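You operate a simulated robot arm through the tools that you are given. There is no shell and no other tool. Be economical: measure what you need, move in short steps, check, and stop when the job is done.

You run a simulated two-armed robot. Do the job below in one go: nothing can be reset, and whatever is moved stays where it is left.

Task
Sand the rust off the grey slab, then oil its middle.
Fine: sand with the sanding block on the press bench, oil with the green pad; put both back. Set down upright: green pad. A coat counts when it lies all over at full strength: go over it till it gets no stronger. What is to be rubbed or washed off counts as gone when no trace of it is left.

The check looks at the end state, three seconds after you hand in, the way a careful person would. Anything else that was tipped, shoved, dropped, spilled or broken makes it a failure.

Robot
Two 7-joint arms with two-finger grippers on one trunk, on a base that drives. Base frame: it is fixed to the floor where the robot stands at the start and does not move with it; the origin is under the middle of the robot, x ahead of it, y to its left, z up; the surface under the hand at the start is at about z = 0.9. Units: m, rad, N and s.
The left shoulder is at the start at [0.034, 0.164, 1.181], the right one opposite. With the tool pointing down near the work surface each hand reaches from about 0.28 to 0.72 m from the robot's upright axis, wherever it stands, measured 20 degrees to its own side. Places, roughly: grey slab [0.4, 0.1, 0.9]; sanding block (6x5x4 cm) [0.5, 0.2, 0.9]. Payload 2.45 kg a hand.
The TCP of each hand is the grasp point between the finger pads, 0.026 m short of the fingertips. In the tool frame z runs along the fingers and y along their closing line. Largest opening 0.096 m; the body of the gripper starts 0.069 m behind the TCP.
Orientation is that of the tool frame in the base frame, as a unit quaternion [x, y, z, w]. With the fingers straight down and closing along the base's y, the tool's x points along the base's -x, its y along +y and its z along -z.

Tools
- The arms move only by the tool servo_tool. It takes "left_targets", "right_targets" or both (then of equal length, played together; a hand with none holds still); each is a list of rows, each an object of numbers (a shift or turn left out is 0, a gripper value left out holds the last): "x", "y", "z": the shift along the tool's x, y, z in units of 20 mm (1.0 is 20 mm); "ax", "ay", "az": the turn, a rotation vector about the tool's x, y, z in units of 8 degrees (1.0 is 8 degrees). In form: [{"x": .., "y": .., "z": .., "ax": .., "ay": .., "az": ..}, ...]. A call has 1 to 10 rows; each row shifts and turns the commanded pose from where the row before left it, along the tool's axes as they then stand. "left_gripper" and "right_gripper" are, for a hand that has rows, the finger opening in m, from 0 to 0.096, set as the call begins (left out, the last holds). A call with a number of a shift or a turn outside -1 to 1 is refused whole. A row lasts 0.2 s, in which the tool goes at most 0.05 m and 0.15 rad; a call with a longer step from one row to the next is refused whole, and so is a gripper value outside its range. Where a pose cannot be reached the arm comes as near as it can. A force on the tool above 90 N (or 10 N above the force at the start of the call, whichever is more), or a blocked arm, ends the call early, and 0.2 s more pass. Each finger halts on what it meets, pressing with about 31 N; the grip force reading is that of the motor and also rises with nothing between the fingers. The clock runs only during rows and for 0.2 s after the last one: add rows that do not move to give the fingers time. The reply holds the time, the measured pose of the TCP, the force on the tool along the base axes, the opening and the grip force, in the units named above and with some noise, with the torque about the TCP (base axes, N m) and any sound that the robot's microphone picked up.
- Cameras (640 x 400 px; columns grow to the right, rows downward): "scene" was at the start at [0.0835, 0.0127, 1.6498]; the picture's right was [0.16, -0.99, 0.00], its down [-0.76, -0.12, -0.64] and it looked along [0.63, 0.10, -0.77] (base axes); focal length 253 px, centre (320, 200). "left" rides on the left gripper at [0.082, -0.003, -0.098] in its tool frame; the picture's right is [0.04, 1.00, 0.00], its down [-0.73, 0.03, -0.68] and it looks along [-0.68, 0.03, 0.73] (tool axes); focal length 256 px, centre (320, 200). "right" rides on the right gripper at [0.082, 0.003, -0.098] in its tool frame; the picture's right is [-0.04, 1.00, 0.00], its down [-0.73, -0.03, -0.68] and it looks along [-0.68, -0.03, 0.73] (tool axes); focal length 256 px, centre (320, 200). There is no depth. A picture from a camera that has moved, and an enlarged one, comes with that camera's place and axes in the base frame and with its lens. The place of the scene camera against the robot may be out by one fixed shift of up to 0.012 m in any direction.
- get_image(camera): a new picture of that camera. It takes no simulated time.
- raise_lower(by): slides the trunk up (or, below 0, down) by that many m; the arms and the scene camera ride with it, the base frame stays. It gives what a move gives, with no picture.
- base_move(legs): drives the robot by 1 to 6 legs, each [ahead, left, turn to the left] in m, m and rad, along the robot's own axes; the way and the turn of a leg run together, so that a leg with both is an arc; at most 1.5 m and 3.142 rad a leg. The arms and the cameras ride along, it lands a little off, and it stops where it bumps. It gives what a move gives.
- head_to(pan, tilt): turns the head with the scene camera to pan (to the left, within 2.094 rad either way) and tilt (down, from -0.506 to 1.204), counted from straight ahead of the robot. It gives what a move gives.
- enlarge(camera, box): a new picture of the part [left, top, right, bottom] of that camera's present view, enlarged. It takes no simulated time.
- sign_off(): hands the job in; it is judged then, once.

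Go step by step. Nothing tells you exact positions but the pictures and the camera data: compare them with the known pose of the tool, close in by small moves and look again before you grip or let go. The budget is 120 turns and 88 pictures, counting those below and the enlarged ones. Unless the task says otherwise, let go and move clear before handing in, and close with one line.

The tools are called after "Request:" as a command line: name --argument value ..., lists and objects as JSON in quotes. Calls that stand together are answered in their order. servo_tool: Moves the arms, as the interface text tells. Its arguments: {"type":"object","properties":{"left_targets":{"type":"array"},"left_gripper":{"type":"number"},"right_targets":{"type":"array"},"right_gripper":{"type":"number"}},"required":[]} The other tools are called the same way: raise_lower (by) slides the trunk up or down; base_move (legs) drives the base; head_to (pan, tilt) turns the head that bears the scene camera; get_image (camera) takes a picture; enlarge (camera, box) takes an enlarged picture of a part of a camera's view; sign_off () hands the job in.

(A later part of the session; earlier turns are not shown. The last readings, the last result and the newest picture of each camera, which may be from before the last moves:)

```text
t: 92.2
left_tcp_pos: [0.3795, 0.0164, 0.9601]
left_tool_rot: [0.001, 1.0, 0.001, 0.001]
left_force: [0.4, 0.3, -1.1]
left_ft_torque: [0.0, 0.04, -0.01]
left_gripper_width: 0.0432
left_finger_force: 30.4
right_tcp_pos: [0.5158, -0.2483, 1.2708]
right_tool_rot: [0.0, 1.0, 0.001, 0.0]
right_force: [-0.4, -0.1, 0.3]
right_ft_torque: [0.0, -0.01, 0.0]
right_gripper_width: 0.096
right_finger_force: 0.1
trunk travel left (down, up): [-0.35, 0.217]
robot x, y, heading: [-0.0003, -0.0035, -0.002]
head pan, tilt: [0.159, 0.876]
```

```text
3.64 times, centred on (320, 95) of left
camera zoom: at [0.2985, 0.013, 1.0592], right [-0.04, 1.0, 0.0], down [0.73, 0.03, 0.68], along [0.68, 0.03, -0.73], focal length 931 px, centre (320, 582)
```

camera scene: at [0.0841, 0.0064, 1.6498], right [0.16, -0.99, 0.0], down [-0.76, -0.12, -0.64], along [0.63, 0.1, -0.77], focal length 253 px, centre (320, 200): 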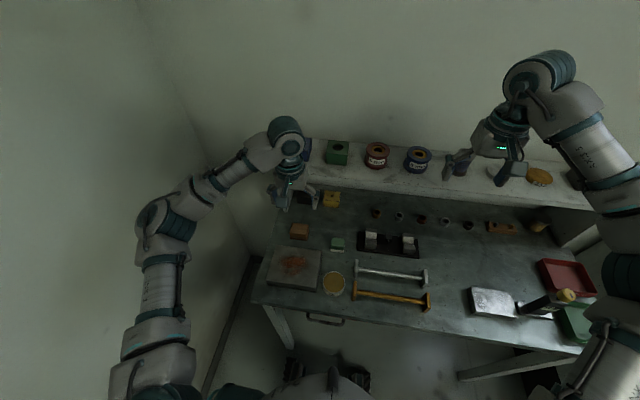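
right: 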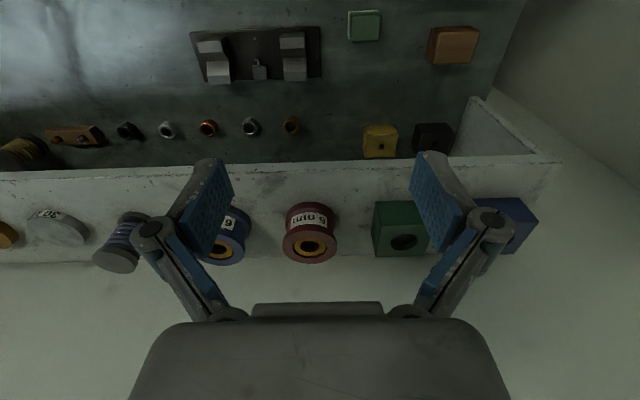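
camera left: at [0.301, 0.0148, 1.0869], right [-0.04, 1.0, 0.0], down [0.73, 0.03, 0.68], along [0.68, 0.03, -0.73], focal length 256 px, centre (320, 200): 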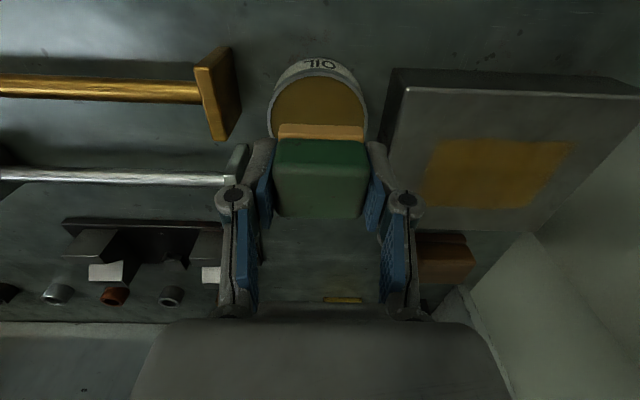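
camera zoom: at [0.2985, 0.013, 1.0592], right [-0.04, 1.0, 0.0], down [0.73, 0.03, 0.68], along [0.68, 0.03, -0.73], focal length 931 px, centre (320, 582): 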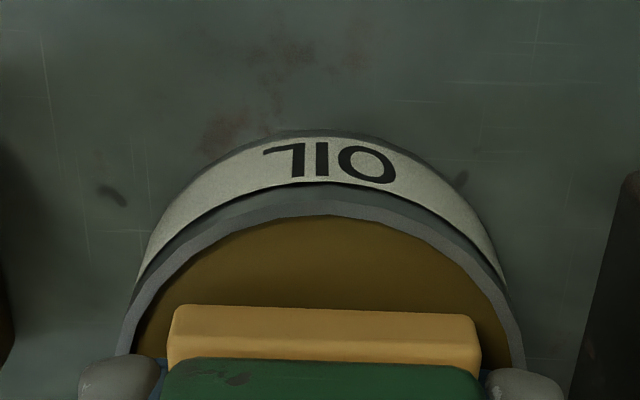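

Request:
servo_tool --left_targets '[{"z": 0.06}, {}]'

Request:
servo_tool --left_targets '[{"z": 0.06}, {}]'

Request:
enlarge --camera "left" --box '[250, 40, 390, 150]'

```text
t: 92.8
left_tcp_pos: [0.3792, 0.0165, 0.9594]
left_tool_rot: [0.0, 1.0, 0.001, 0.0]
left_force: [-0.1, -0.4, -1.4]
left_ft_torque: [-0.01, 0.01, -0.02]
left_gripper_width: 0.0432
left_finger_force: 31.0
right_tcp_pos: [0.5157, -0.2484, 1.2698]
right_tool_rot: [0.001, 1.0, 0.001, 0.0]
right_force: [0.3, 0.1, 0.3]
right_ft_torque: [-0.01, 0.01, 0.01]
right_gripper_width: 0.096
right_finger_force: 0.1
trunk travel left (down, up): [-0.35, 0.217]
robot x, y, heading: [0.0044, 0.0, -0.0]
head pan, tilt: [0.159, 0.876]
```

```text
t: 93.4
left_tcp_pos: [0.3788, 0.0166, 0.9591]
left_tool_rot: [0.0, 1.0, 0.001, 0.001]
left_force: [0.3, 0.0, 2.7]
left_ft_torque: [-0.03, -0.03, -0.02]
left_gripper_width: 0.0436
left_finger_force: 30.7
right_tcp_pos: [0.5151, -0.2489, 1.2706]
right_tool_rot: [0.0, 1.0, 0.001, 0.001]
right_force: [-0.2, -0.5, 0.2]
right_ft_torque: [-0.02, 0.0, 0.01]
right_gripper_width: 0.0961
right_finger_force: 0.1
trunk travel left (down, up): [-0.35, 0.217]
robot x, y, heading: [0.0008, -0.0039, 0.006]
head pan, tilt: [0.159, 0.876]
```

```text
3.64 times, centred on (320, 95) of left
camera zoom: at [0.2976, 0.0131, 1.0576], right [-0.04, 1.0, 0.0], down [0.73, 0.03, 0.68], along [0.68, 0.03, -0.73], focal length 931 px, centre (320, 582)
```

zoom: 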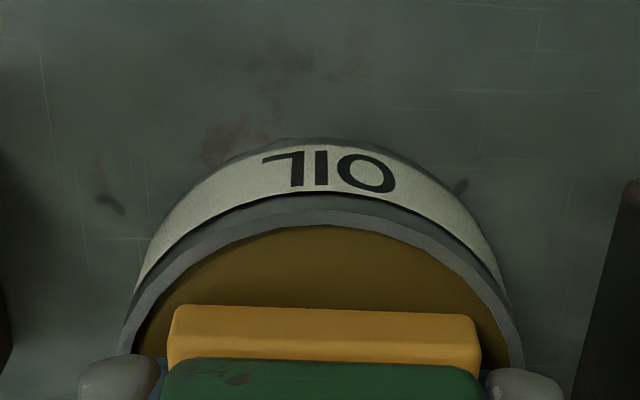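

The pad recharged (base deeper orange again). Back over the slab for another pass.

Request:
servo_tool --left_targets '[{"z": -0.8}, {"z": -1}, {"z": -0.6}, {"y": 0.9, "x": -0.3}, {"y": 0.9, "x": -0.3}, {"y": 0.9, "x": -0.3}, {"y": 0.9, "x": -0.3}, {"y": 0.9, "x": -0.3}, {"y": 0.9, "x": -0.3}, {"y": 0.8, "x": -0.3}]'

Request:
servo_tool --left_targets '[{"z": 0.8}, {"z": 0.7}, {"z": 0.2}, {"z": 0.1}, {}]'

```text
t: 95.6
left_tcp_pos: [0.4211, 0.1395, 1.0077]
left_tool_rot: [0.0, 1.0, 0.0, 0.001]
left_force: [0.1, 0.7, -0.8]
left_ft_torque: [-0.01, 0.06, 0.01]
left_gripper_width: 0.0432
left_finger_force: 30.9
right_tcp_pos: [0.5146, -0.2469, 1.2712]
right_tool_rot: [0.0, 1.0, 0.0, 0.0]
right_force: [0.3, 0.4, 0.3]
right_ft_torque: [0.01, -0.01, 0.0]
right_gripper_width: 0.0961
right_finger_force: 0.1
trunk travel left (down, up): [-0.35, 0.217]
robot x, y, heading: [0.0016, -0.0013, -0.001]
head pan, tilt: [0.159, 0.876]
```

```text
t: 96.8
left_tcp_pos: [0.42, 0.1414, 0.9715]
left_tool_rot: [0.0, 1.0, 0.001, 0.0]
left_force: [-0.8, -0.1, -1.3]
left_ft_torque: [0.01, 0.0, -0.01]
left_gripper_width: 0.0431
left_finger_force: 31.3
right_tcp_pos: [0.5152, -0.2482, 1.2715]
right_tool_rot: [0.0, 1.0, 0.001, 0.001]
right_force: [0.1, -0.8, 0.9]
right_ft_torque: [0.01, 0.0, -0.01]
right_gripper_width: 0.0962
right_finger_force: 0.0
trunk travel left (down, up): [-0.35, 0.217]
robot x, y, heading: [0.004, -0.0023, 0.0]
head pan, tilt: [0.159, 0.876]
```

Request:
servo_tool --left_targets '[{"z": 0.12}, {"z": 0.06}, {}]'

```text
t: 97.6
left_tcp_pos: [0.4217, 0.1408, 0.9688]
left_tool_rot: [0.001, 1.0, 0.0, 0.003]
left_force: [2.4, 2.8, 17.5]
left_ft_torque: [0.12, 0.13, 0.01]
left_gripper_width: 0.0436
left_finger_force: 31.6
right_tcp_pos: [0.5149, -0.2474, 1.2722]
right_tool_rot: [0.0, 1.0, 0.001, 0.002]
right_force: [-0.3, 0.1, -0.5]
right_ft_torque: [0.03, -0.01, 0.01]
right_gripper_width: 0.0958
right_finger_force: 0.2
trunk travel left (down, up): [-0.35, 0.217]
robot x, y, heading: [0.0027, -0.0026, 0.001]
head pan, tilt: [0.159, 0.876]
```

Contact at 17 N. Sweeping the three strips.

Request:
servo_tool --left_targets '[{"y": 0.75}, {"y": 0.8}, {"y": -1}, {"y": -1}, {"y": -1.0}, {"x": 1}, {"y": 1}, {"y": 1}, {"y": 1}]'

Request:
servo_tool --left_targets '[{"z": 0.04}, {"y": -1}, {"y": -1}, {"y": -1}, {"x": -0.5}, {"y": 1}, {"y": 1}, {"y": 1}, {"x": -0.5}]'

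Request:
servo_tool --left_targets '[{"z": 0.02}, {"y": -1}, {"y": -1}, {"y": -1}, {"y": 0.5}, {"z": -1}, {"z": -1}, {"z": -1}, {"x": -1}, {"x": -1}]'

Request:
servo_tool --left_targets '[{"x": -1}, {"x": -1}, {}]'

Request:
enlarge --camera "scene" --box '[260, 230, 350, 300]'

Request:
enlarge --camera "scene" --box '[280, 248, 320, 280]'

```text
t: 99.6
left_tcp_pos: [0.4013, 0.1753, 0.9679]
left_tool_rot: [0.001, 1.0, 0.0, 0.001]
left_force: [-0.6, 4.3, 10.7]
left_ft_torque: [0.02, -0.16, -0.01]
left_gripper_width: 0.0434
left_finger_force: 30.9
right_tcp_pos: [0.5148, -0.2454, 1.2724]
right_tool_rot: [0.001, 1.0, 0.0, 0.002]
right_force: [-0.6, 0.2, -0.3]
right_ft_torque: [0.0, 0.0, 0.01]
right_gripper_width: 0.096
right_finger_force: 0.0
trunk travel left (down, up): [-0.35, 0.217]
robot x, y, heading: [0.0003, -0.0005, -0.004]
head pan, tilt: [0.159, 0.876]
```

```text
t: 101.6
left_tcp_pos: [0.4192, 0.1727, 0.9659]
left_tool_rot: [-0.001, 1.0, 0.002, 0.001]
left_force: [-7.3, 3.0, 17.9]
left_ft_torque: [-0.06, -0.05, -0.06]
left_gripper_width: 0.0433
left_finger_force: 31.1
right_tcp_pos: [0.5149, -0.2457, 1.272]
right_tool_rot: [0.0, 1.0, 0.0, 0.002]
right_force: [1.1, -1.2, 0.6]
right_ft_torque: [0.05, -0.03, 0.0]
right_gripper_width: 0.0961
right_finger_force: 0.0
trunk travel left (down, up): [-0.35, 0.217]
robot x, y, heading: [0.0015, 0.001, -0.001]
head pan, tilt: [0.159, 0.876]
```

```text
t: 103.8
left_tcp_pos: [0.4603, 0.1197, 1.0253]
left_tool_rot: [-0.001, 1.0, 0.001, 0.001]
left_force: [-0.1, -0.1, -0.7]
left_ft_torque: [0.02, -0.01, 0.03]
left_gripper_width: 0.0434
left_finger_force: 31.5
right_tcp_pos: [0.5166, -0.2495, 1.27]
right_tool_rot: [0.0, 1.0, 0.001, 0.001]
right_force: [0.2, 0.4, 0.1]
right_ft_torque: [0.01, -0.02, 0.01]
right_gripper_width: 0.0962
right_finger_force: 0.1
trunk travel left (down, up): [-0.35, 0.217]
robot x, y, heading: [-0.0012, 0.0009, -0.006]
head pan, tilt: [0.159, 0.876]
```

```text
t: 104.6
left_tcp_pos: [0.5016, 0.122, 1.0269]
left_tool_rot: [-0.001, 1.0, 0.001, 0.002]
left_force: [-0.6, 0.4, -0.4]
left_ft_torque: [0.0, -0.01, -0.01]
left_gripper_width: 0.0433
left_finger_force: 30.6
right_tcp_pos: [0.514, -0.2486, 1.2711]
right_tool_rot: [0.0, 1.0, 0.001, 0.002]
right_force: [-1.2, -0.3, -0.2]
right_ft_torque: [-0.02, 0.01, 0.01]
right_gripper_width: 0.0959
right_finger_force: 0.1
trunk travel left (down, up): [-0.35, 0.217]
robot x, y, heading: [-0.0003, -0.0002, 0.002]
head pan, tilt: [0.159, 0.876]
```

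```text
5.71 times, centred on (305, 265) of scene
camera zoom: at [0.0833, 0.0084, 1.6498], right [0.16, -0.99, 0.0], down [-0.76, -0.12, -0.64], along [0.63, 0.1, -0.77], focal length 1445 px, centre (406, -171)
```

zoom: 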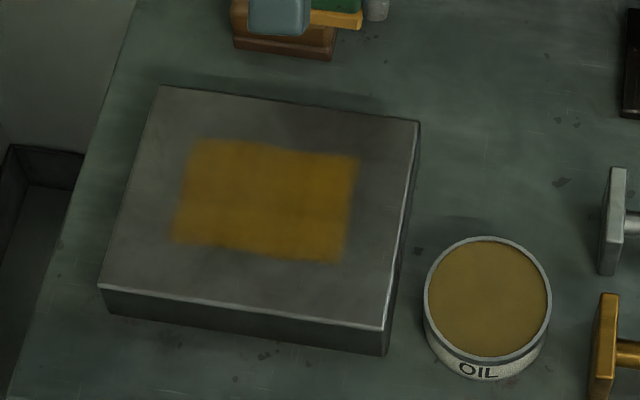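

```text
12.50 times, centred on (300, 264) of scene
camera zoom: at [0.0833, 0.0084, 1.6498], right [0.16, -0.99, 0.0], down [-0.76, -0.12, -0.64], along [0.63, 0.1, -0.77], focal length 3161 px, centre (570, -600)
```

zoom: 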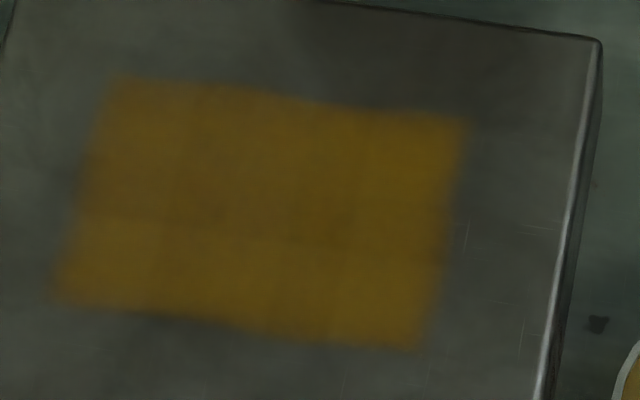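

The coat is unchanged and even: it's at full strength. Now returning the pad to its spot at (0.5125, 0.0205).

Request:
servo_tool --left_targets '[{"y": -0.85, "x": -0.09}, {"y": -0.85, "x": -0.09}, {"y": -0.85, "x": -0.09}, {"y": -0.85, "x": -0.09}, {"y": -0.85, "x": -0.09}, {"y": -0.82, "x": -0.09}, {"z": 1}, {"z": 1}, {"z": 1}, {}]'

Request:
get_image --camera "left"

```text
t: 106.8
left_tcp_pos: [0.5133, 0.0192, 0.9661]
left_tool_rot: [0.0, 1.0, 0.0, 0.002]
left_force: [0.4, 0.7, -0.6]
left_ft_torque: [0.0, 0.0, 0.03]
left_gripper_width: 0.0433
left_finger_force: 31.4
right_tcp_pos: [0.5159, -0.2488, 1.2708]
right_tool_rot: [-0.001, 1.0, 0.001, 0.001]
right_force: [0.2, 0.5, 0.6]
right_ft_torque: [0.01, 0.01, 0.01]
right_gripper_width: 0.096
right_finger_force: 0.2
trunk travel left (down, up): [-0.35, 0.217]
robot x, y, heading: [0.001, -0.0001, 0.002]
head pan, tilt: [0.159, 0.876]
```

```text
36 pictures are left
camera left: at [0.4319, 0.0168, 1.0654], right [-0.04, 1.0, 0.0], down [0.73, 0.03, 0.68], along [0.68, 0.03, -0.73], focal length 256 px, centre (320, 200)
```

left: 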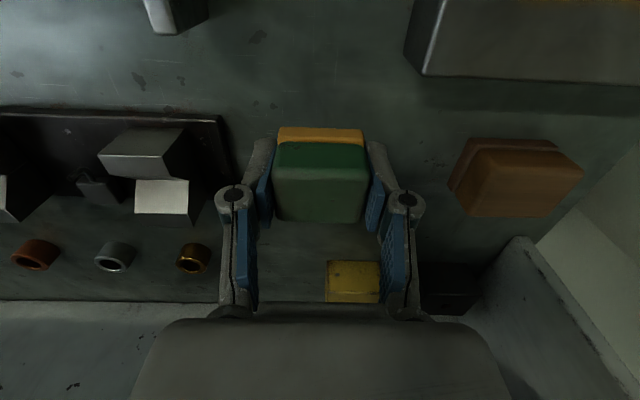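

Aligned with its old place. Lowering to near the table (expected contact around z 0.931).

Request:
servo_tool --left_targets '[{"z": 0.8}, {"z": 0.6}, {"z": 0.15}, {}]'

Request:
servo_tool --left_targets '[{"z": 0.06}, {}]'

Request:
servo_tool --left_targets '[{"z": 0.06}, {}]'

```text
t: 107.8
left_tcp_pos: [0.5134, 0.0183, 0.9345]
left_tool_rot: [0.0, 1.0, 0.001, 0.001]
left_force: [-0.8, -0.6, -1.0]
left_ft_torque: [0.02, 0.0, 0.02]
left_gripper_width: 0.0432
left_finger_force: 31.0
right_tcp_pos: [0.5145, -0.2484, 1.2724]
right_tool_rot: [0.0, 1.0, 0.001, 0.001]
right_force: [-0.4, -0.1, 1.4]
right_ft_torque: [0.02, -0.01, -0.03]
right_gripper_width: 0.0961
right_finger_force: 0.1
trunk travel left (down, up): [-0.35, 0.217]
robot x, y, heading: [-0.0008, -0.0015, 0.001]
head pan, tilt: [0.159, 0.876]
```

```text
t: 108.4
left_tcp_pos: [0.5124, 0.0192, 0.9335]
left_tool_rot: [-0.001, 1.0, 0.001, 0.002]
left_force: [-0.2, 0.1, -0.9]
left_ft_torque: [0.01, 0.02, 0.0]
left_gripper_width: 0.0431
left_finger_force: 31.0
right_tcp_pos: [0.5144, -0.2491, 1.2704]
right_tool_rot: [0.0, 1.0, 0.0, 0.0]
right_force: [0.5, 0.7, -0.1]
right_ft_torque: [0.01, -0.03, -0.01]
right_gripper_width: 0.096
right_finger_force: 0.1
trunk travel left (down, up): [-0.35, 0.217]
robot x, y, heading: [0.0006, 0.0015, -0.001]
head pan, tilt: [0.159, 0.876]
```

```text
t: 109.0
left_tcp_pos: [0.5125, 0.0184, 0.9331]
left_tool_rot: [0.0, 1.0, 0.001, 0.0]
left_force: [-0.5, 0.0, -0.8]
left_ft_torque: [0.0, 0.0, 0.01]
left_gripper_width: 0.0433
left_finger_force: 30.7
right_tcp_pos: [0.5156, -0.2487, 1.2707]
right_tool_rot: [0.0, 1.0, 0.001, 0.001]
right_force: [-1.3, 0.7, -0.7]
right_ft_torque: [-0.01, -0.02, 0.01]
right_gripper_width: 0.0958
right_finger_force: 0.0
trunk travel left (down, up): [-0.35, 0.217]
robot x, y, heading: [-0.0, -0.0015, 0.002]
head pan, tilt: [0.159, 0.876]
```

Request:
servo_tool --left_targets '[{"z": 0.06}, {}]'

Request:
servo_tool --left_targets '[{"z": 0.06}, {}]'

Request:
servo_tool --left_targets '[{"z": 0.05}, {}]'

```text
t: 109.6
left_tcp_pos: [0.5119, 0.0187, 0.9318]
left_tool_rot: [0.0, 1.0, 0.001, 0.0]
left_force: [-0.7, 0.5, -0.7]
left_ft_torque: [0.0, -0.03, 0.01]
left_gripper_width: 0.0433
left_finger_force: 31.1
right_tcp_pos: [0.5147, -0.2498, 1.2713]
right_tool_rot: [-0.001, 1.0, 0.001, 0.001]
right_force: [-0.1, -0.2, -0.7]
right_ft_torque: [-0.02, 0.02, 0.0]
right_gripper_width: 0.0959
right_finger_force: 0.1
trunk travel left (down, up): [-0.35, 0.217]
robot x, y, heading: [-0.0012, 0.0006, -0.003]
head pan, tilt: [0.159, 0.876]
```

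```text
t: 110.2
left_tcp_pos: [0.5112, 0.0201, 0.9291]
left_tool_rot: [-0.001, 1.0, 0.001, 0.001]
left_force: [-0.1, -0.8, -0.6]
left_ft_torque: [-0.01, 0.04, -0.01]
left_gripper_width: 0.0434
left_finger_force: 30.8
right_tcp_pos: [0.5157, -0.2478, 1.2712]
right_tool_rot: [0.0, 1.0, 0.001, 0.001]
right_force: [0.7, 0.2, 0.1]
right_ft_torque: [0.01, -0.03, -0.02]
right_gripper_width: 0.0961
right_finger_force: 0.0
trunk travel left (down, up): [-0.35, 0.217]
robot x, y, heading: [-0.0005, -0.0052, -0.001]
head pan, tilt: [0.159, 0.876]
```

```text
t: 110.8
left_tcp_pos: [0.5112, 0.02, 0.9294]
left_tool_rot: [0.0, 1.0, 0.001, 0.001]
left_force: [-0.3, -0.2, -0.6]
left_ft_torque: [-0.03, -0.01, -0.02]
left_gripper_width: 0.0434
left_finger_force: 31.1
right_tcp_pos: [0.515, -0.2482, 1.2704]
right_tool_rot: [0.0, 1.0, 0.0, 0.001]
right_force: [-0.1, -0.8, 0.4]
right_ft_torque: [0.01, -0.02, -0.02]
right_gripper_width: 0.0961
right_finger_force: 0.1
trunk travel left (down, up): [-0.35, 0.217]
robot x, y, heading: [-0.0001, -0.0019, 0.001]
head pan, tilt: [0.159, 0.876]
```

Request:
servo_tool --left_targets '[{"z": 0.06}, {}]'

Request:
servo_tool --left_targets '[{"z": 0.06}, {}]'

```text
t: 111.4
left_tcp_pos: [0.5125, 0.0186, 0.9279]
left_tool_rot: [0.001, 1.0, 0.001, 0.002]
left_force: [0.3, 0.5, -1.2]
left_ft_torque: [-0.03, 0.01, 0.0]
left_gripper_width: 0.0434
left_finger_force: 31.4
right_tcp_pos: [0.5155, -0.249, 1.2702]
right_tool_rot: [0.001, 1.0, 0.001, 0.001]
right_force: [-0.1, -0.2, 0.5]
right_ft_torque: [0.0, 0.02, 0.0]
right_gripper_width: 0.0961
right_finger_force: 0.0
trunk travel left (down, up): [-0.35, 0.217]
robot x, y, heading: [0.0019, -0.0002, 0.007]
head pan, tilt: [0.159, 0.876]
```

```text
t: 112.0
left_tcp_pos: [0.5127, 0.0183, 0.9271]
left_tool_rot: [0.0, 1.0, 0.001, 0.0]
left_force: [-0.2, 0.0, 0.0]
left_ft_torque: [-0.02, -0.03, -0.02]
left_gripper_width: 0.043
left_finger_force: 30.7
right_tcp_pos: [0.5155, -0.2498, 1.2703]
right_tool_rot: [0.0, 1.0, 0.001, 0.001]
right_force: [-0.5, -0.4, 0.6]
right_ft_torque: [-0.01, -0.01, 0.01]
right_gripper_width: 0.0958
right_finger_force: 0.0
trunk travel left (down, up): [-0.35, 0.217]
robot x, y, heading: [-0.0016, 0.0001, 0.004]
head pan, tilt: [0.159, 0.876]
```

Request:
servo_tool --left_targets '[{"z": 0.06}, {}]'

Request:
servo_tool --left_targets '[{}, {}, {}]' --left_gripper 0.07

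Request:
servo_tool --left_targets '[{"z": -1}, {"z": -1}, {"z": -1}, {"z": -1}, {"z": -1}, {"z": -1}, {}]'

Request:
get_image --camera "left"

```text
t: 112.6
left_tcp_pos: [0.5123, 0.0193, 0.9257]
left_tool_rot: [0.001, 1.0, 0.001, 0.002]
left_force: [1.7, 0.7, 9.2]
left_ft_torque: [-0.2, -0.08, -0.01]
left_gripper_width: 0.0431
left_finger_force: 31.1
right_tcp_pos: [0.514, -0.249, 1.271]
right_tool_rot: [0.0, 1.0, 0.001, 0.003]
right_force: [-0.2, 0.5, 0.1]
right_ft_torque: [0.0, -0.02, 0.01]
right_gripper_width: 0.0958
right_finger_force: 0.1
trunk travel left (down, up): [-0.35, 0.217]
robot x, y, heading: [0.0006, -0.0004, -0.002]
head pan, tilt: [0.159, 0.876]
```

```text
t: 113.4
left_tcp_pos: [0.5131, 0.0198, 0.9241]
left_tool_rot: [0.0, 1.0, 0.002, 0.0]
left_force: [-0.5, 0.6, -0.3]
left_ft_torque: [-0.01, 0.03, 0.0]
left_gripper_width: 0.0701
left_finger_force: 0.1
right_tcp_pos: [0.5173, -0.248, 1.2713]
right_tool_rot: [0.0, 1.0, 0.002, 0.001]
right_force: [-0.3, 0.2, -0.3]
right_ft_torque: [0.0, -0.02, -0.03]
right_gripper_width: 0.0959
right_finger_force: 0.1
trunk travel left (down, up): [-0.35, 0.217]
robot x, y, heading: [-0.0005, 0.0051, 0.002]
head pan, tilt: [0.159, 0.876]
```

```text
t: 115.0
left_tcp_pos: [0.5124, 0.0193, 1.0452]
left_tool_rot: [0.0, 1.0, 0.002, 0.0]
left_force: [-0.5, 0.7, -0.3]
left_ft_torque: [-0.03, -0.01, -0.01]
left_gripper_width: 0.0697
left_finger_force: 0.1
right_tcp_pos: [0.5161, -0.2482, 1.2706]
right_tool_rot: [0.0, 1.0, 0.0, 0.001]
right_force: [-0.8, -0.2, -0.3]
right_ft_torque: [-0.02, 0.0, 0.0]
right_gripper_width: 0.096
right_finger_force: 0.0
trunk travel left (down, up): [-0.35, 0.217]
robot x, y, heading: [0.0019, -0.0007, -0.001]
head pan, tilt: [0.159, 0.876]
```

```text
35 pictures are left
camera left: at [0.431, 0.0171, 1.1439], right [-0.04, 1.0, 0.0], down [0.73, 0.03, 0.68], along [0.68, 0.03, -0.73], focal length 256 px, centre (320, 200)
```

left: 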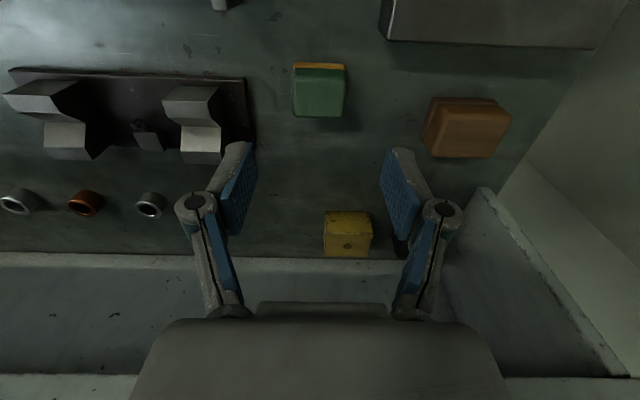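

The pad stands upright in its spot. I'll raise the hand and bring its camera over the slab for a close inspection of the finish.

Request:
servo_tool --left_targets '[{"z": -1}, {"z": -1}, {"z": -0.5, "x": 0.8, "y": 0.75}, {"x": 0.8, "y": 0.75}, {"x": 0.8, "y": 0.75}, {"x": 0.8, "y": 0.75}, {"x": 0.8, "y": 0.75}, {"x": 0.8, "y": 0.75}, {"x": 0.8, "y": 0.75}, {"x": 0.8, "y": 0.75}]'

Request:
get_image --camera "left"

```text
t: 117.2
left_tcp_pos: [0.3818, 0.1406, 1.0939]
left_tool_rot: [0.0, 1.0, 0.0, 0.001]
left_force: [-0.1, 0.3, 0.1]
left_ft_torque: [0.01, -0.04, 0.02]
left_gripper_width: 0.07
left_finger_force: 0.1
right_tcp_pos: [0.5143, -0.2464, 1.2721]
right_tool_rot: [0.0, 1.0, -0.001, 0.002]
right_force: [0.9, 0.6, 0.7]
right_ft_torque: [0.01, 0.0, -0.03]
right_gripper_width: 0.0962
right_finger_force: 0.0
trunk travel left (down, up): [-0.35, 0.217]
robot x, y, heading: [-0.0018, -0.0005, -0.004]
head pan, tilt: [0.159, 0.876]
```

```text
34 pictures are left
camera left: at [0.3014, 0.1383, 1.1928], right [-0.04, 1.0, 0.0], down [0.73, 0.03, 0.68], along [0.68, 0.03, -0.73], focal length 256 px, centre (320, 200)
```

left: 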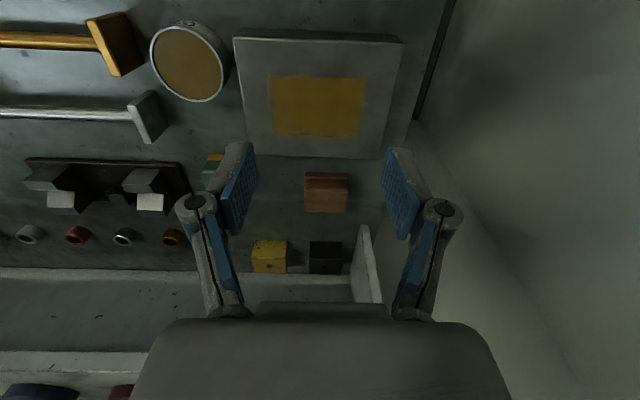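

Request:
enlarge --camera "left" --box '[225, 20, 415, 170]'

Request:
enlarge --camera "left" --box '[265, 65, 375, 145]'

```text
2.67 times, centred on (320, 95) of left
camera zoom: at [0.3014, 0.1383, 1.1928], right [-0.04, 1.0, 0.0], down [0.73, 0.03, 0.68], along [0.68, 0.03, -0.73], focal length 683 px, centre (320, 480)
```

zoom: 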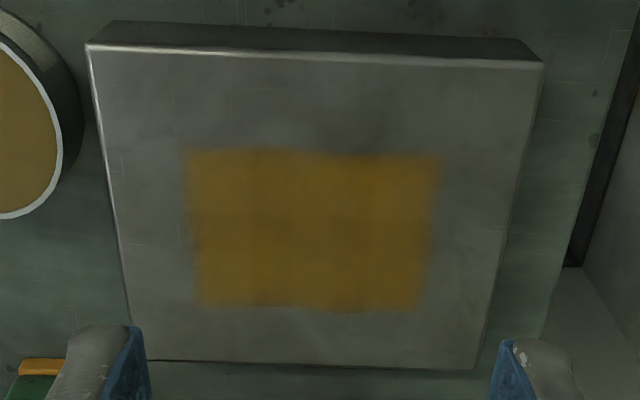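

```text
5.00 times, centred on (320, 105) of left
camera zoom: at [0.3014, 0.1383, 1.1928], right [-0.04, 1.0, 0.0], down [0.73, 0.03, 0.68], along [0.68, 0.03, -0.73], focal length 1280 px, centre (320, 675)
```

zoom: 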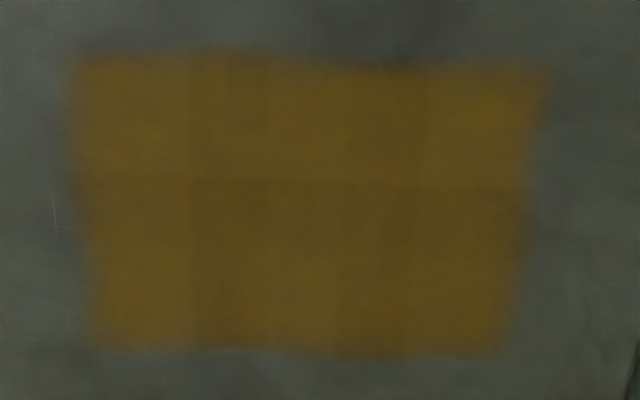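

The coat is good but I can see faint tone steps between the centre and the edges. To be certain, I'll take the pad once more and do another full pass with emphasis on the edges.

Request:
servo_tool --left_targets '[{"x": -0.82, "y": -0.76}, {"x": -0.82, "y": -0.76}, {"x": -0.82, "y": -0.76}, {"x": -0.82, "y": -0.76}, {"x": -0.82, "y": -0.76}, {"x": -0.82, "y": -0.76}, {"x": -0.82, "y": -0.76}, {"x": -0.8, "y": -0.74}, {"z": 1}, {"z": 1}]' --left_gripper 0.07

Request:
servo_tool --left_targets '[{"z": 1}, {"z": 1}, {"z": 1}, {"z": 0.5}, {}]'

Request:
get_image --camera "left"

```text
t: 119.4
left_tcp_pos: [0.5148, 0.0165, 1.0567]
left_tool_rot: [0.0, 1.0, 0.001, 0.0]
left_force: [0.0, 0.1, 1.1]
left_ft_torque: [-0.03, -0.02, -0.01]
left_gripper_width: 0.0699
left_finger_force: 0.1
right_tcp_pos: [0.5153, -0.248, 1.2703]
right_tool_rot: [0.0, 1.0, 0.0, 0.001]
right_force: [-0.2, -0.3, 0.7]
right_ft_torque: [0.0, -0.01, 0.02]
right_gripper_width: 0.0961
right_finger_force: 0.0
trunk travel left (down, up): [-0.35, 0.217]
robot x, y, heading: [0.0029, 0.0024, 0.002]
head pan, tilt: [0.159, 0.876]
```

```text
t: 120.6
left_tcp_pos: [0.5136, 0.0187, 0.9853]
left_tool_rot: [0.0, 1.0, 0.0, 0.003]
left_force: [0.1, 0.2, 0.5]
left_ft_torque: [0.02, -0.01, -0.02]
left_gripper_width: 0.07
left_finger_force: 0.0
right_tcp_pos: [0.5142, -0.2495, 1.2712]
right_tool_rot: [0.0, 1.0, 0.001, 0.001]
right_force: [-1.1, 0.3, -1.3]
right_ft_torque: [-0.01, -0.02, -0.02]
right_gripper_width: 0.0958
right_finger_force: 0.1
trunk travel left (down, up): [-0.35, 0.217]
robot x, y, heading: [0.0013, 0.0007, 0.001]
head pan, tilt: [0.159, 0.876]
```

```text
31 pictures are left
camera left: at [0.4326, 0.0156, 1.0841], right [-0.04, 1.0, 0.0], down [0.73, 0.03, 0.68], along [0.68, 0.03, -0.73], focal length 256 px, centre (320, 200)
```

left: 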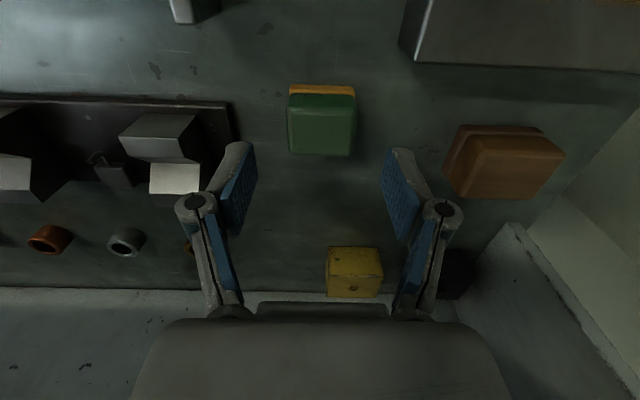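

Request:
servo_tool --left_targets '[{"z": 1, "y": 0.06}, {"z": 0.8}, {"z": 0.48}, {}]'

Request:
servo_tool --left_targets '[{}, {}, {}, {}]' --left_gripper 0.03

Request:
servo_tool --left_targets '[{"z": -1}, {"z": -1}, {"z": -1}, {"x": 0.94}, {"x": 0.94}, {"x": 0.94}, {"x": 0.94}, {"x": 0.94}, {"x": 0.94}, {"x": 0.94, "y": -0.15}]'

Request:
get_image --camera "left"

```text
t: 121.6
left_tcp_pos: [0.5161, 0.0205, 0.94]
left_tool_rot: [0.0, 1.0, 0.001, 0.0]
left_force: [-0.2, -0.4, -0.3]
left_ft_torque: [0.01, 0.03, 0.02]
left_gripper_width: 0.0698
left_finger_force: 0.0
right_tcp_pos: [0.5152, -0.2489, 1.2714]
right_tool_rot: [0.0, 1.0, 0.001, 0.001]
right_force: [-0.4, -0.5, 0.5]
right_ft_torque: [0.01, 0.0, -0.01]
right_gripper_width: 0.0958
right_finger_force: 0.0
trunk travel left (down, up): [-0.35, 0.217]
robot x, y, heading: [0.0028, -0.0029, -0.003]
head pan, tilt: [0.159, 0.876]
```

```text
t: 122.6
left_tcp_pos: [0.5159, 0.0196, 0.9393]
left_tool_rot: [0.0, 1.0, 0.001, 0.001]
left_force: [1.0, -0.6, 1.1]
left_ft_torque: [-0.06, 0.0, 0.01]
left_gripper_width: 0.0431
left_finger_force: 30.3
right_tcp_pos: [0.5155, -0.2489, 1.2716]
right_tool_rot: [0.0, 1.0, 0.001, 0.001]
right_force: [0.4, -0.6, -0.9]
right_ft_torque: [0.0, 0.01, -0.02]
right_gripper_width: 0.0959
right_finger_force: 0.0
trunk travel left (down, up): [-0.35, 0.217]
robot x, y, heading: [-0.0023, 0.0003, 0.003]
head pan, tilt: [0.159, 0.876]
```

```text
t: 124.8
left_tcp_pos: [0.3808, 0.0143, 0.9974]
left_tool_rot: [0.0, 1.0, 0.0, 0.001]
left_force: [-0.2, 0.7, -1.3]
left_ft_torque: [-0.03, -0.02, -0.02]
left_gripper_width: 0.0428
left_finger_force: 31.4
right_tcp_pos: [0.5148, -0.2494, 1.2709]
right_tool_rot: [0.0, 1.0, 0.001, 0.001]
right_force: [0.5, -1.7, 1.0]
right_ft_torque: [0.02, 0.01, 0.02]
right_gripper_width: 0.0961
right_finger_force: 0.0
trunk travel left (down, up): [-0.35, 0.217]
robot x, y, heading: [0.0, -0.0011, 0.0]
head pan, tilt: [0.159, 0.876]
```

```text
30 pictures are left
camera left: at [0.2997, 0.0121, 1.0973], right [-0.04, 1.0, 0.0], down [0.73, 0.03, 0.68], along [0.68, 0.03, -0.73], focal length 256 px, centre (320, 200)
```

left: 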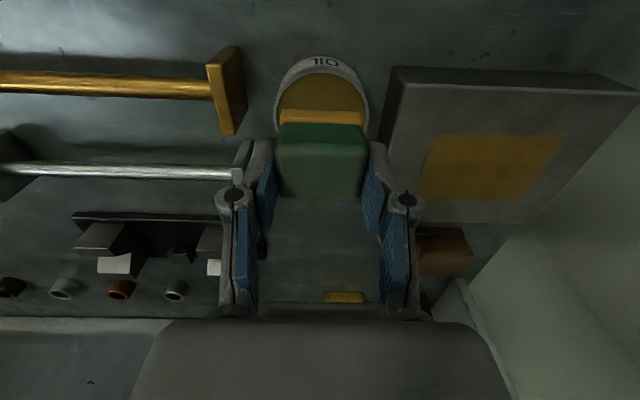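

Pad gripped and over the tin. Dipping lightly.

Request:
servo_tool --left_targets '[{"z": 0.7, "y": 0.08}, {"z": 0.5}, {"z": 0.06}, {}]'

Request:
servo_tool --left_targets '[{"z": 0.06}, {}]'

```text
t: 125.8
left_tcp_pos: [0.3818, 0.0166, 0.974]
left_tool_rot: [0.001, 1.0, 0.001, 0.001]
left_force: [-0.4, 0.5, -0.7]
left_ft_torque: [0.01, 0.02, 0.0]
left_gripper_width: 0.043
left_finger_force: 30.7
right_tcp_pos: [0.5148, -0.2475, 1.2715]
right_tool_rot: [0.0, 1.0, 0.001, 0.001]
right_force: [1.2, 1.0, 0.0]
right_ft_torque: [0.02, 0.02, 0.0]
right_gripper_width: 0.0962
right_finger_force: 0.0
trunk travel left (down, up): [-0.35, 0.217]
robot x, y, heading: [0.001, -0.0008, 0.003]
head pan, tilt: [0.159, 0.876]
```

```text
t: 126.4
left_tcp_pos: [0.3814, 0.0176, 0.9725]
left_tool_rot: [0.0, 1.0, 0.0, 0.001]
left_force: [-0.2, -0.5, -1.5]
left_ft_torque: [0.0, 0.02, 0.0]
left_gripper_width: 0.0432
left_finger_force: 30.6
right_tcp_pos: [0.5156, -0.2484, 1.2711]
right_tool_rot: [0.0, 1.0, 0.002, 0.001]
right_force: [0.7, 0.4, 0.2]
right_ft_torque: [0.01, -0.01, 0.01]
right_gripper_width: 0.096
right_finger_force: 0.0
trunk travel left (down, up): [-0.35, 0.217]
robot x, y, heading: [0.0029, 0.0005, 0.003]
head pan, tilt: [0.159, 0.876]
```

Request:
servo_tool --left_targets '[{"z": 0.1}, {}]'

Request:
servo_tool --left_targets '[{"z": 0.08}, {}]'

```text
t: 127.0
left_tcp_pos: [0.3828, 0.0181, 0.9699]
left_tool_rot: [0.0, 1.0, 0.0, 0.0]
left_force: [-0.1, 1.0, -0.2]
left_ft_torque: [0.01, -0.02, 0.02]
left_gripper_width: 0.043
left_finger_force: 31.0
right_tcp_pos: [0.5152, -0.249, 1.271]
right_tool_rot: [-0.001, 1.0, 0.0, 0.002]
right_force: [0.0, 0.3, 0.9]
right_ft_torque: [0.03, -0.02, 0.03]
right_gripper_width: 0.0958
right_finger_force: 0.1
trunk travel left (down, up): [-0.35, 0.217]
robot x, y, heading: [-0.0008, 0.0039, 0.001]
head pan, tilt: [0.159, 0.876]
```

```text
t: 127.6
left_tcp_pos: [0.3808, 0.0177, 0.9696]
left_tool_rot: [-0.001, 1.0, 0.001, 0.002]
left_force: [0.1, 0.1, 6.6]
left_ft_torque: [0.07, 0.1, -0.02]
left_gripper_width: 0.043
left_finger_force: 30.8
right_tcp_pos: [0.5147, -0.2493, 1.2713]
right_tool_rot: [0.0, 1.0, 0.0, 0.002]
right_force: [0.5, -0.1, 0.1]
right_ft_torque: [-0.01, 0.04, 0.02]
right_gripper_width: 0.0958
right_finger_force: 0.0
trunk travel left (down, up): [-0.35, 0.217]
robot x, y, heading: [-0.0012, 0.0041, 0.001]
head pan, tilt: [0.159, 0.876]
```

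Oil taken. Moving to the slab and lowering to contact.

Request:
servo_tool --left_targets '[{"z": -0.8}, {"z": -1}, {"z": -0.6}, {"y": 0.88, "x": -0.34}, {"y": 0.88, "x": -0.34}, {"y": 0.88, "x": -0.34}, {"y": 0.88, "x": -0.34}, {"y": 0.88, "x": -0.34}, {"y": 0.88, "x": -0.34}, {"y": 0.88, "x": -0.34}]'

Request:
servo_tool --left_targets '[{"z": 0.8}, {"z": 0.7}, {"z": 0.3}, {"z": 0.1}, {}]'

```text
t: 129.8
left_tcp_pos: [0.4292, 0.1434, 1.018]
left_tool_rot: [0.001, 1.0, 0.0, 0.001]
left_force: [0.0, 0.0, -0.8]
left_ft_torque: [-0.05, 0.02, -0.01]
left_gripper_width: 0.0431
left_finger_force: 30.9
right_tcp_pos: [0.5157, -0.2466, 1.2722]
right_tool_rot: [0.001, 1.0, 0.0, 0.001]
right_force: [-0.1, 0.4, 0.1]
right_ft_torque: [0.01, -0.02, -0.02]
right_gripper_width: 0.096
right_finger_force: 0.1
trunk travel left (down, up): [-0.35, 0.217]
robot x, y, heading: [-0.0028, 0.0003, 0.004]
head pan, tilt: [0.159, 0.876]
```

```text
t: 131.0
left_tcp_pos: [0.4309, 0.1417, 0.9811]
left_tool_rot: [0.001, 1.0, 0.0, 0.001]
left_force: [-0.2, -0.7, -1.0]
left_ft_torque: [0.01, -0.01, 0.03]
left_gripper_width: 0.0431
left_finger_force: 31.5
right_tcp_pos: [0.5149, -0.247, 1.2722]
right_tool_rot: [0.0, 1.0, 0.002, 0.0]
right_force: [0.1, 0.8, -0.3]
right_ft_torque: [0.02, 0.02, 0.01]
right_gripper_width: 0.0959
right_finger_force: 0.0
trunk travel left (down, up): [-0.35, 0.217]
robot x, y, heading: [-0.0005, 0.0024, 0.0]
head pan, tilt: [0.159, 0.876]
```

Request:
servo_tool --left_targets '[{"z": 0.15}, {"z": 0.1}, {}]'

```text
t: 131.8
left_tcp_pos: [0.4298, 0.1416, 0.9764]
left_tool_rot: [-0.001, 1.0, 0.0, 0.003]
left_force: [0.4, 2.9, 26.4]
left_ft_torque: [0.09, -0.11, -0.04]
left_gripper_width: 0.0436
left_finger_force: 31.0
right_tcp_pos: [0.5149, -0.2473, 1.2709]
right_tool_rot: [0.0, 1.0, 0.0, 0.003]
right_force: [-0.6, 0.6, 0.0]
right_ft_torque: [0.04, 0.03, 0.0]
right_gripper_width: 0.0959
right_finger_force: 0.0
trunk travel left (down, up): [-0.35, 0.217]
robot x, y, heading: [-0.0024, 0.0022, -0.002]
head pan, tilt: [0.159, 0.876]
```

Contact at 26 N. Sweeping far, middle and near strips, reaching past the edges.

Request:
servo_tool --left_targets '[{"y": 0.85}, {"y": 0.85}, {"y": -0.85}, {"y": -0.85}, {"y": -0.85}, {"y": -0.85}, {"x": 0.9, "z": 0.03}, {"y": 0.85}, {"y": 0.85}, {"y": 0.85}]'

Request:
servo_tool --left_targets '[{"y": 0.85, "z": 0.05}, {"x": 0.9}, {"y": -0.85}, {"y": -0.85}, {"y": -0.85}, {"y": -0.85}, {"z": 0.03}, {"y": 0.85}, {"y": 0.85}, {"y": 0.85}]'

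Request:
servo_tool --left_targets '[{"y": 0.85, "z": 0.04}, {"x": -0.9}, {"x": -0.9}, {"y": -0.85}, {"y": -0.85}, {"y": -0.85}, {"y": -0.85}, {"x": 0.9}, {"x": 0.9}]'

```text
t: 134.0
left_tcp_pos: [0.4114, 0.1579, 0.9753]
left_tool_rot: [0.0, 1.0, 0.002, 0.002]
left_force: [1.2, -9.2, 23.7]
left_ft_torque: [-0.41, -0.09, 0.01]
left_gripper_width: 0.0436
left_finger_force: 30.6
right_tcp_pos: [0.5129, -0.2495, 1.2712]
right_tool_rot: [0.0, 1.0, 0.001, 0.002]
right_force: [0.6, -0.2, -0.6]
right_ft_torque: [0.02, -0.02, 0.04]
right_gripper_width: 0.0959
right_finger_force: 0.1
trunk travel left (down, up): [-0.35, 0.217]
robot x, y, heading: [-0.0002, 0.001, -0.006]
head pan, tilt: [0.159, 0.876]
```

```text
t: 136.2
left_tcp_pos: [0.3938, 0.1626, 0.972]
left_tool_rot: [0.0, 1.0, 0.0, 0.001]
left_force: [-0.5, -7.2, 16.4]
left_ft_torque: [-0.08, 0.06, 0.01]
left_gripper_width: 0.0435
left_finger_force: 30.6
right_tcp_pos: [0.5139, -0.2439, 1.2714]
right_tool_rot: [0.001, 1.0, -0.001, 0.002]
right_force: [0.7, 0.0, 0.5]
right_ft_torque: [0.0, -0.06, -0.01]
right_gripper_width: 0.0958
right_finger_force: 0.1
trunk travel left (down, up): [-0.35, 0.217]
robot x, y, heading: [0.0003, 0.0012, 0.004]
head pan, tilt: [0.159, 0.876]
```

```text
t: 138.2
left_tcp_pos: [0.3936, 0.106, 0.9717]
left_tool_rot: [0.001, 1.0, 0.001, 0.001]
left_force: [0.3, 0.0, 5.3]
left_ft_torque: [0.06, 0.0, -0.02]
left_gripper_width: 0.0436
left_finger_force: 31.0
right_tcp_pos: [0.5137, -0.2472, 1.271]
right_tool_rot: [0.0, 1.0, 0.0, 0.002]
right_force: [0.3, 0.0, 0.7]
right_ft_torque: [0.01, 0.02, 0.0]
right_gripper_width: 0.096
right_finger_force: 0.0
trunk travel left (down, up): [-0.35, 0.217]
robot x, y, heading: [-0.0042, 0.0008, -0.002]
head pan, tilt: [0.159, 0.876]
```

Good contact throughout. Now lifting and returning the pad, checking the slab on the way.

Request:
servo_tool --left_targets '[{"z": -1}, {"z": -1}, {"z": -0.7}, {"x": -0.87, "y": -0.615}, {"x": -0.87, "y": -0.615}, {"x": -0.87, "y": -0.615}, {"x": -0.87, "y": -0.615}, {"x": -0.87, "y": -0.615}, {"x": -0.87, "y": -0.615}, {"x": -0.87, "y": -0.615}]'

Request:
enlarge --camera "scene" --box '[280, 248, 320, 280]'

Request:
get_image --camera "left"

```text
t: 140.4
left_tcp_pos: [0.5179, 0.0195, 1.0244]
left_tool_rot: [0.0, 1.0, 0.001, 0.001]
left_force: [-1.0, -0.5, -1.0]
left_ft_torque: [0.02, 0.0, -0.03]
left_gripper_width: 0.0434
left_finger_force: 30.8
right_tcp_pos: [0.516, -0.2501, 1.271]
right_tool_rot: [0.0, 1.0, 0.001, 0.001]
right_force: [-0.5, -0.8, -0.8]
right_ft_torque: [0.02, 0.01, 0.0]
right_gripper_width: 0.0959
right_finger_force: 0.1
trunk travel left (down, up): [-0.35, 0.217]
robot x, y, heading: [-0.0043, 0.0005, -0.001]
head pan, tilt: [0.159, 0.876]
```

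```text
12.50 times, centred on (300, 264) of scene
camera zoom: at [0.0848, 0.0064, 1.6497], right [0.16, -0.99, 0.0], down [-0.76, -0.12, -0.64], along [0.63, 0.1, -0.77], focal length 3161 px, centre (570, -600)
```

zoom: 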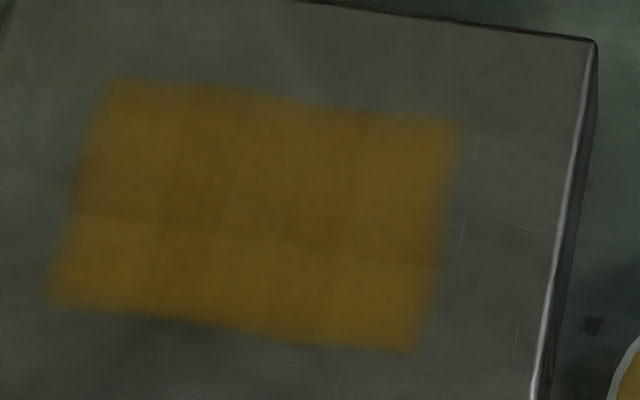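

```text
28 pictures are left
camera left: at [0.4363, 0.0167, 1.1234], right [-0.04, 1.0, 0.0], down [0.73, 0.03, 0.68], along [0.68, 0.03, -0.73], focal length 256 px, centre (320, 200)
```

left: 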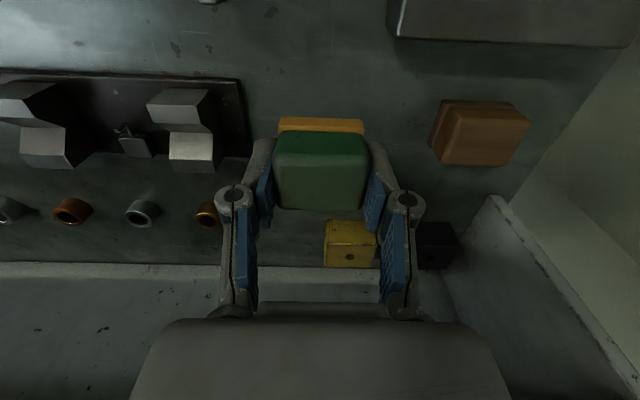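

The coat is the same again: saturated. Lowering the pad to its place.

Request:
servo_tool --left_targets '[{"z": 1, "x": 0.1}, {"z": 1}, {"z": 1}, {"z": 1}, {"z": 0.3}, {}]'

Request:
servo_tool --left_targets '[{"z": 0.08}, {}]'

Request:
servo_tool --left_targets '[{"z": 0.07}, {}]'

```text
t: 141.8
left_tcp_pos: [0.5153, 0.0207, 0.9399]
left_tool_rot: [0.001, 1.0, 0.001, 0.001]
left_force: [-0.8, -0.2, -0.2]
left_ft_torque: [0.0, 0.0, 0.02]
left_gripper_width: 0.0434
left_finger_force: 31.3
right_tcp_pos: [0.515, -0.2491, 1.2713]
right_tool_rot: [0.0, 1.0, 0.001, 0.0]
right_force: [-0.1, 0.5, -0.1]
right_ft_torque: [-0.01, 0.0, 0.01]
right_gripper_width: 0.0961
right_finger_force: 0.0
trunk travel left (down, up): [-0.35, 0.217]
robot x, y, heading: [0.0017, -0.0017, -0.001]
head pan, tilt: [0.159, 0.876]
```

```text
t: 142.4
left_tcp_pos: [0.5146, 0.0204, 0.9389]
left_tool_rot: [0.0, 1.0, 0.001, 0.001]
left_force: [0.0, 0.3, 0.0]
left_ft_torque: [-0.03, 0.0, -0.03]
left_gripper_width: 0.0437
left_finger_force: 31.5
right_tcp_pos: [0.5147, -0.2487, 1.2712]
right_tool_rot: [0.0, 1.0, 0.001, 0.002]
right_force: [0.7, 0.0, 0.6]
right_ft_torque: [0.02, 0.0, 0.0]
right_gripper_width: 0.096
right_finger_force: 0.0
trunk travel left (down, up): [-0.35, 0.217]
robot x, y, heading: [-0.0011, -0.0021, -0.001]
head pan, tilt: [0.159, 0.876]
```

```text
t: 143.0
left_tcp_pos: [0.5154, 0.0205, 0.9365]
left_tool_rot: [0.0, 1.0, 0.001, 0.0]
left_force: [0.8, 0.2, -0.6]
left_ft_torque: [0.01, -0.01, -0.03]
left_gripper_width: 0.0434
left_finger_force: 30.8
right_tcp_pos: [0.5149, -0.248, 1.2708]
right_tool_rot: [0.0, 1.0, 0.001, 0.001]
right_force: [0.0, 0.7, 0.4]
right_ft_torque: [0.01, 0.03, -0.01]
right_gripper_width: 0.0959
right_finger_force: 0.1
trunk travel left (down, up): [-0.35, 0.217]
robot x, y, heading: [0.0003, -0.0024, -0.005]
head pan, tilt: [0.159, 0.876]
```

Request:
servo_tool --left_targets '[{"z": 0.08}, {}]'

Request:
servo_tool --left_targets '[{"z": 0.08}, {}]'

Request:
servo_tool --left_targets '[{"z": 0.06}, {}]'

```text
t: 143.6
left_tcp_pos: [0.5148, 0.0204, 0.9355]
left_tool_rot: [0.0, 1.0, 0.0, 0.001]
left_force: [-0.1, 0.3, -0.7]
left_ft_torque: [-0.01, -0.01, -0.01]
left_gripper_width: 0.0436
left_finger_force: 30.9
right_tcp_pos: [0.5146, -0.2496, 1.272]
right_tool_rot: [-0.001, 1.0, 0.001, 0.001]
right_force: [0.4, -0.6, -0.4]
right_ft_torque: [-0.02, -0.03, -0.02]
right_gripper_width: 0.096
right_finger_force: 0.1
trunk travel left (down, up): [-0.35, 0.217]
robot x, y, heading: [0.0013, -0.0023, 0.001]
head pan, tilt: [0.159, 0.876]
```

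```text
t: 144.2
left_tcp_pos: [0.5134, 0.0201, 0.9341]
left_tool_rot: [-0.001, 1.0, 0.001, 0.0]
left_force: [-0.8, -0.6, -0.4]
left_ft_torque: [0.0, -0.01, -0.03]
left_gripper_width: 0.0433
left_finger_force: 31.2
right_tcp_pos: [0.5158, -0.2487, 1.2709]
right_tool_rot: [0.0, 1.0, 0.001, 0.002]
right_force: [-0.9, 0.3, -0.3]
right_ft_torque: [0.0, 0.01, 0.0]
right_gripper_width: 0.0961
right_finger_force: 0.1
trunk travel left (down, up): [-0.35, 0.217]
robot x, y, heading: [-0.0011, -0.0008, -0.001]
head pan, tilt: [0.159, 0.876]
```

```text
t: 144.8
left_tcp_pos: [0.5138, 0.0207, 0.9341]
left_tool_rot: [0.0, 1.0, 0.0, 0.0]
left_force: [0.4, 1.0, -1.0]
left_ft_torque: [0.01, 0.01, 0.01]
left_gripper_width: 0.0435
left_finger_force: 31.2
right_tcp_pos: [0.5157, -0.248, 1.2715]
right_tool_rot: [0.0, 1.0, 0.001, 0.001]
right_force: [0.1, -0.8, 1.4]
right_ft_torque: [0.02, 0.03, 0.03]
right_gripper_width: 0.0959
right_finger_force: 0.0
trunk travel left (down, up): [-0.35, 0.217]
robot x, y, heading: [-0.0031, 0.0005, -0.002]
head pan, tilt: [0.159, 0.876]
```

Request:
servo_tool --left_targets '[{"z": 0.08}, {}]'

Request:
servo_tool --left_targets '[{"z": 0.07}, {}]'

Request:
servo_tool --left_targets '[{"z": 0.06}, {}]'

```text
t: 145.4
left_tcp_pos: [0.5151, 0.0209, 0.9321]
left_tool_rot: [0.0, 1.0, 0.001, 0.002]
left_force: [0.5, 1.1, 4.4]
left_ft_torque: [0.07, 0.0, -0.03]
left_gripper_width: 0.0437
left_finger_force: 31.9
right_tcp_pos: [0.5158, -0.2489, 1.2719]
right_tool_rot: [0.0, 1.0, 0.0, 0.001]
right_force: [-0.6, 1.1, 0.0]
right_ft_torque: [-0.02, 0.0, 0.01]
right_gripper_width: 0.0959
right_finger_force: 0.1
trunk travel left (down, up): [-0.35, 0.217]
robot x, y, heading: [-0.0005, -0.0009, -0.004]
head pan, tilt: [0.159, 0.876]
```

```text
t: 146.0
left_tcp_pos: [0.5153, 0.0211, 0.9317]
left_tool_rot: [0.0, 1.0, 0.0, 0.003]
left_force: [2.1, -0.5, 20.2]
left_ft_torque: [0.08, 0.22, -0.01]
left_gripper_width: 0.0431
left_finger_force: 30.7
right_tcp_pos: [0.514, -0.2489, 1.2713]
right_tool_rot: [0.0, 1.0, 0.001, 0.002]
right_force: [-0.1, -0.1, -0.5]
right_ft_torque: [0.03, 0.04, 0.01]
right_gripper_width: 0.096
right_finger_force: 0.0
trunk travel left (down, up): [-0.35, 0.217]
robot x, y, heading: [0.0012, -0.0007, 0.003]
head pan, tilt: [0.159, 0.876]
```

```text
t: 146.6
left_tcp_pos: [0.514, 0.0212, 0.9305]
left_tool_rot: [0.0, 1.0, 0.001, 0.002]
left_force: [5.5, -1.5, 25.1]
left_ft_torque: [-0.05, -0.19, -0.02]
left_gripper_width: 0.0439
left_finger_force: 31.1
right_tcp_pos: [0.5138, -0.2492, 1.2716]
right_tool_rot: [0.0, 1.0, 0.0, 0.002]
right_force: [0.5, 0.1, -0.7]
right_ft_torque: [-0.02, 0.01, 0.02]
right_gripper_width: 0.0959
right_finger_force: 0.1
trunk travel left (down, up): [-0.35, 0.217]
robot x, y, heading: [0.0008, -0.0006, -0.002]
head pan, tilt: [0.159, 0.876]
```

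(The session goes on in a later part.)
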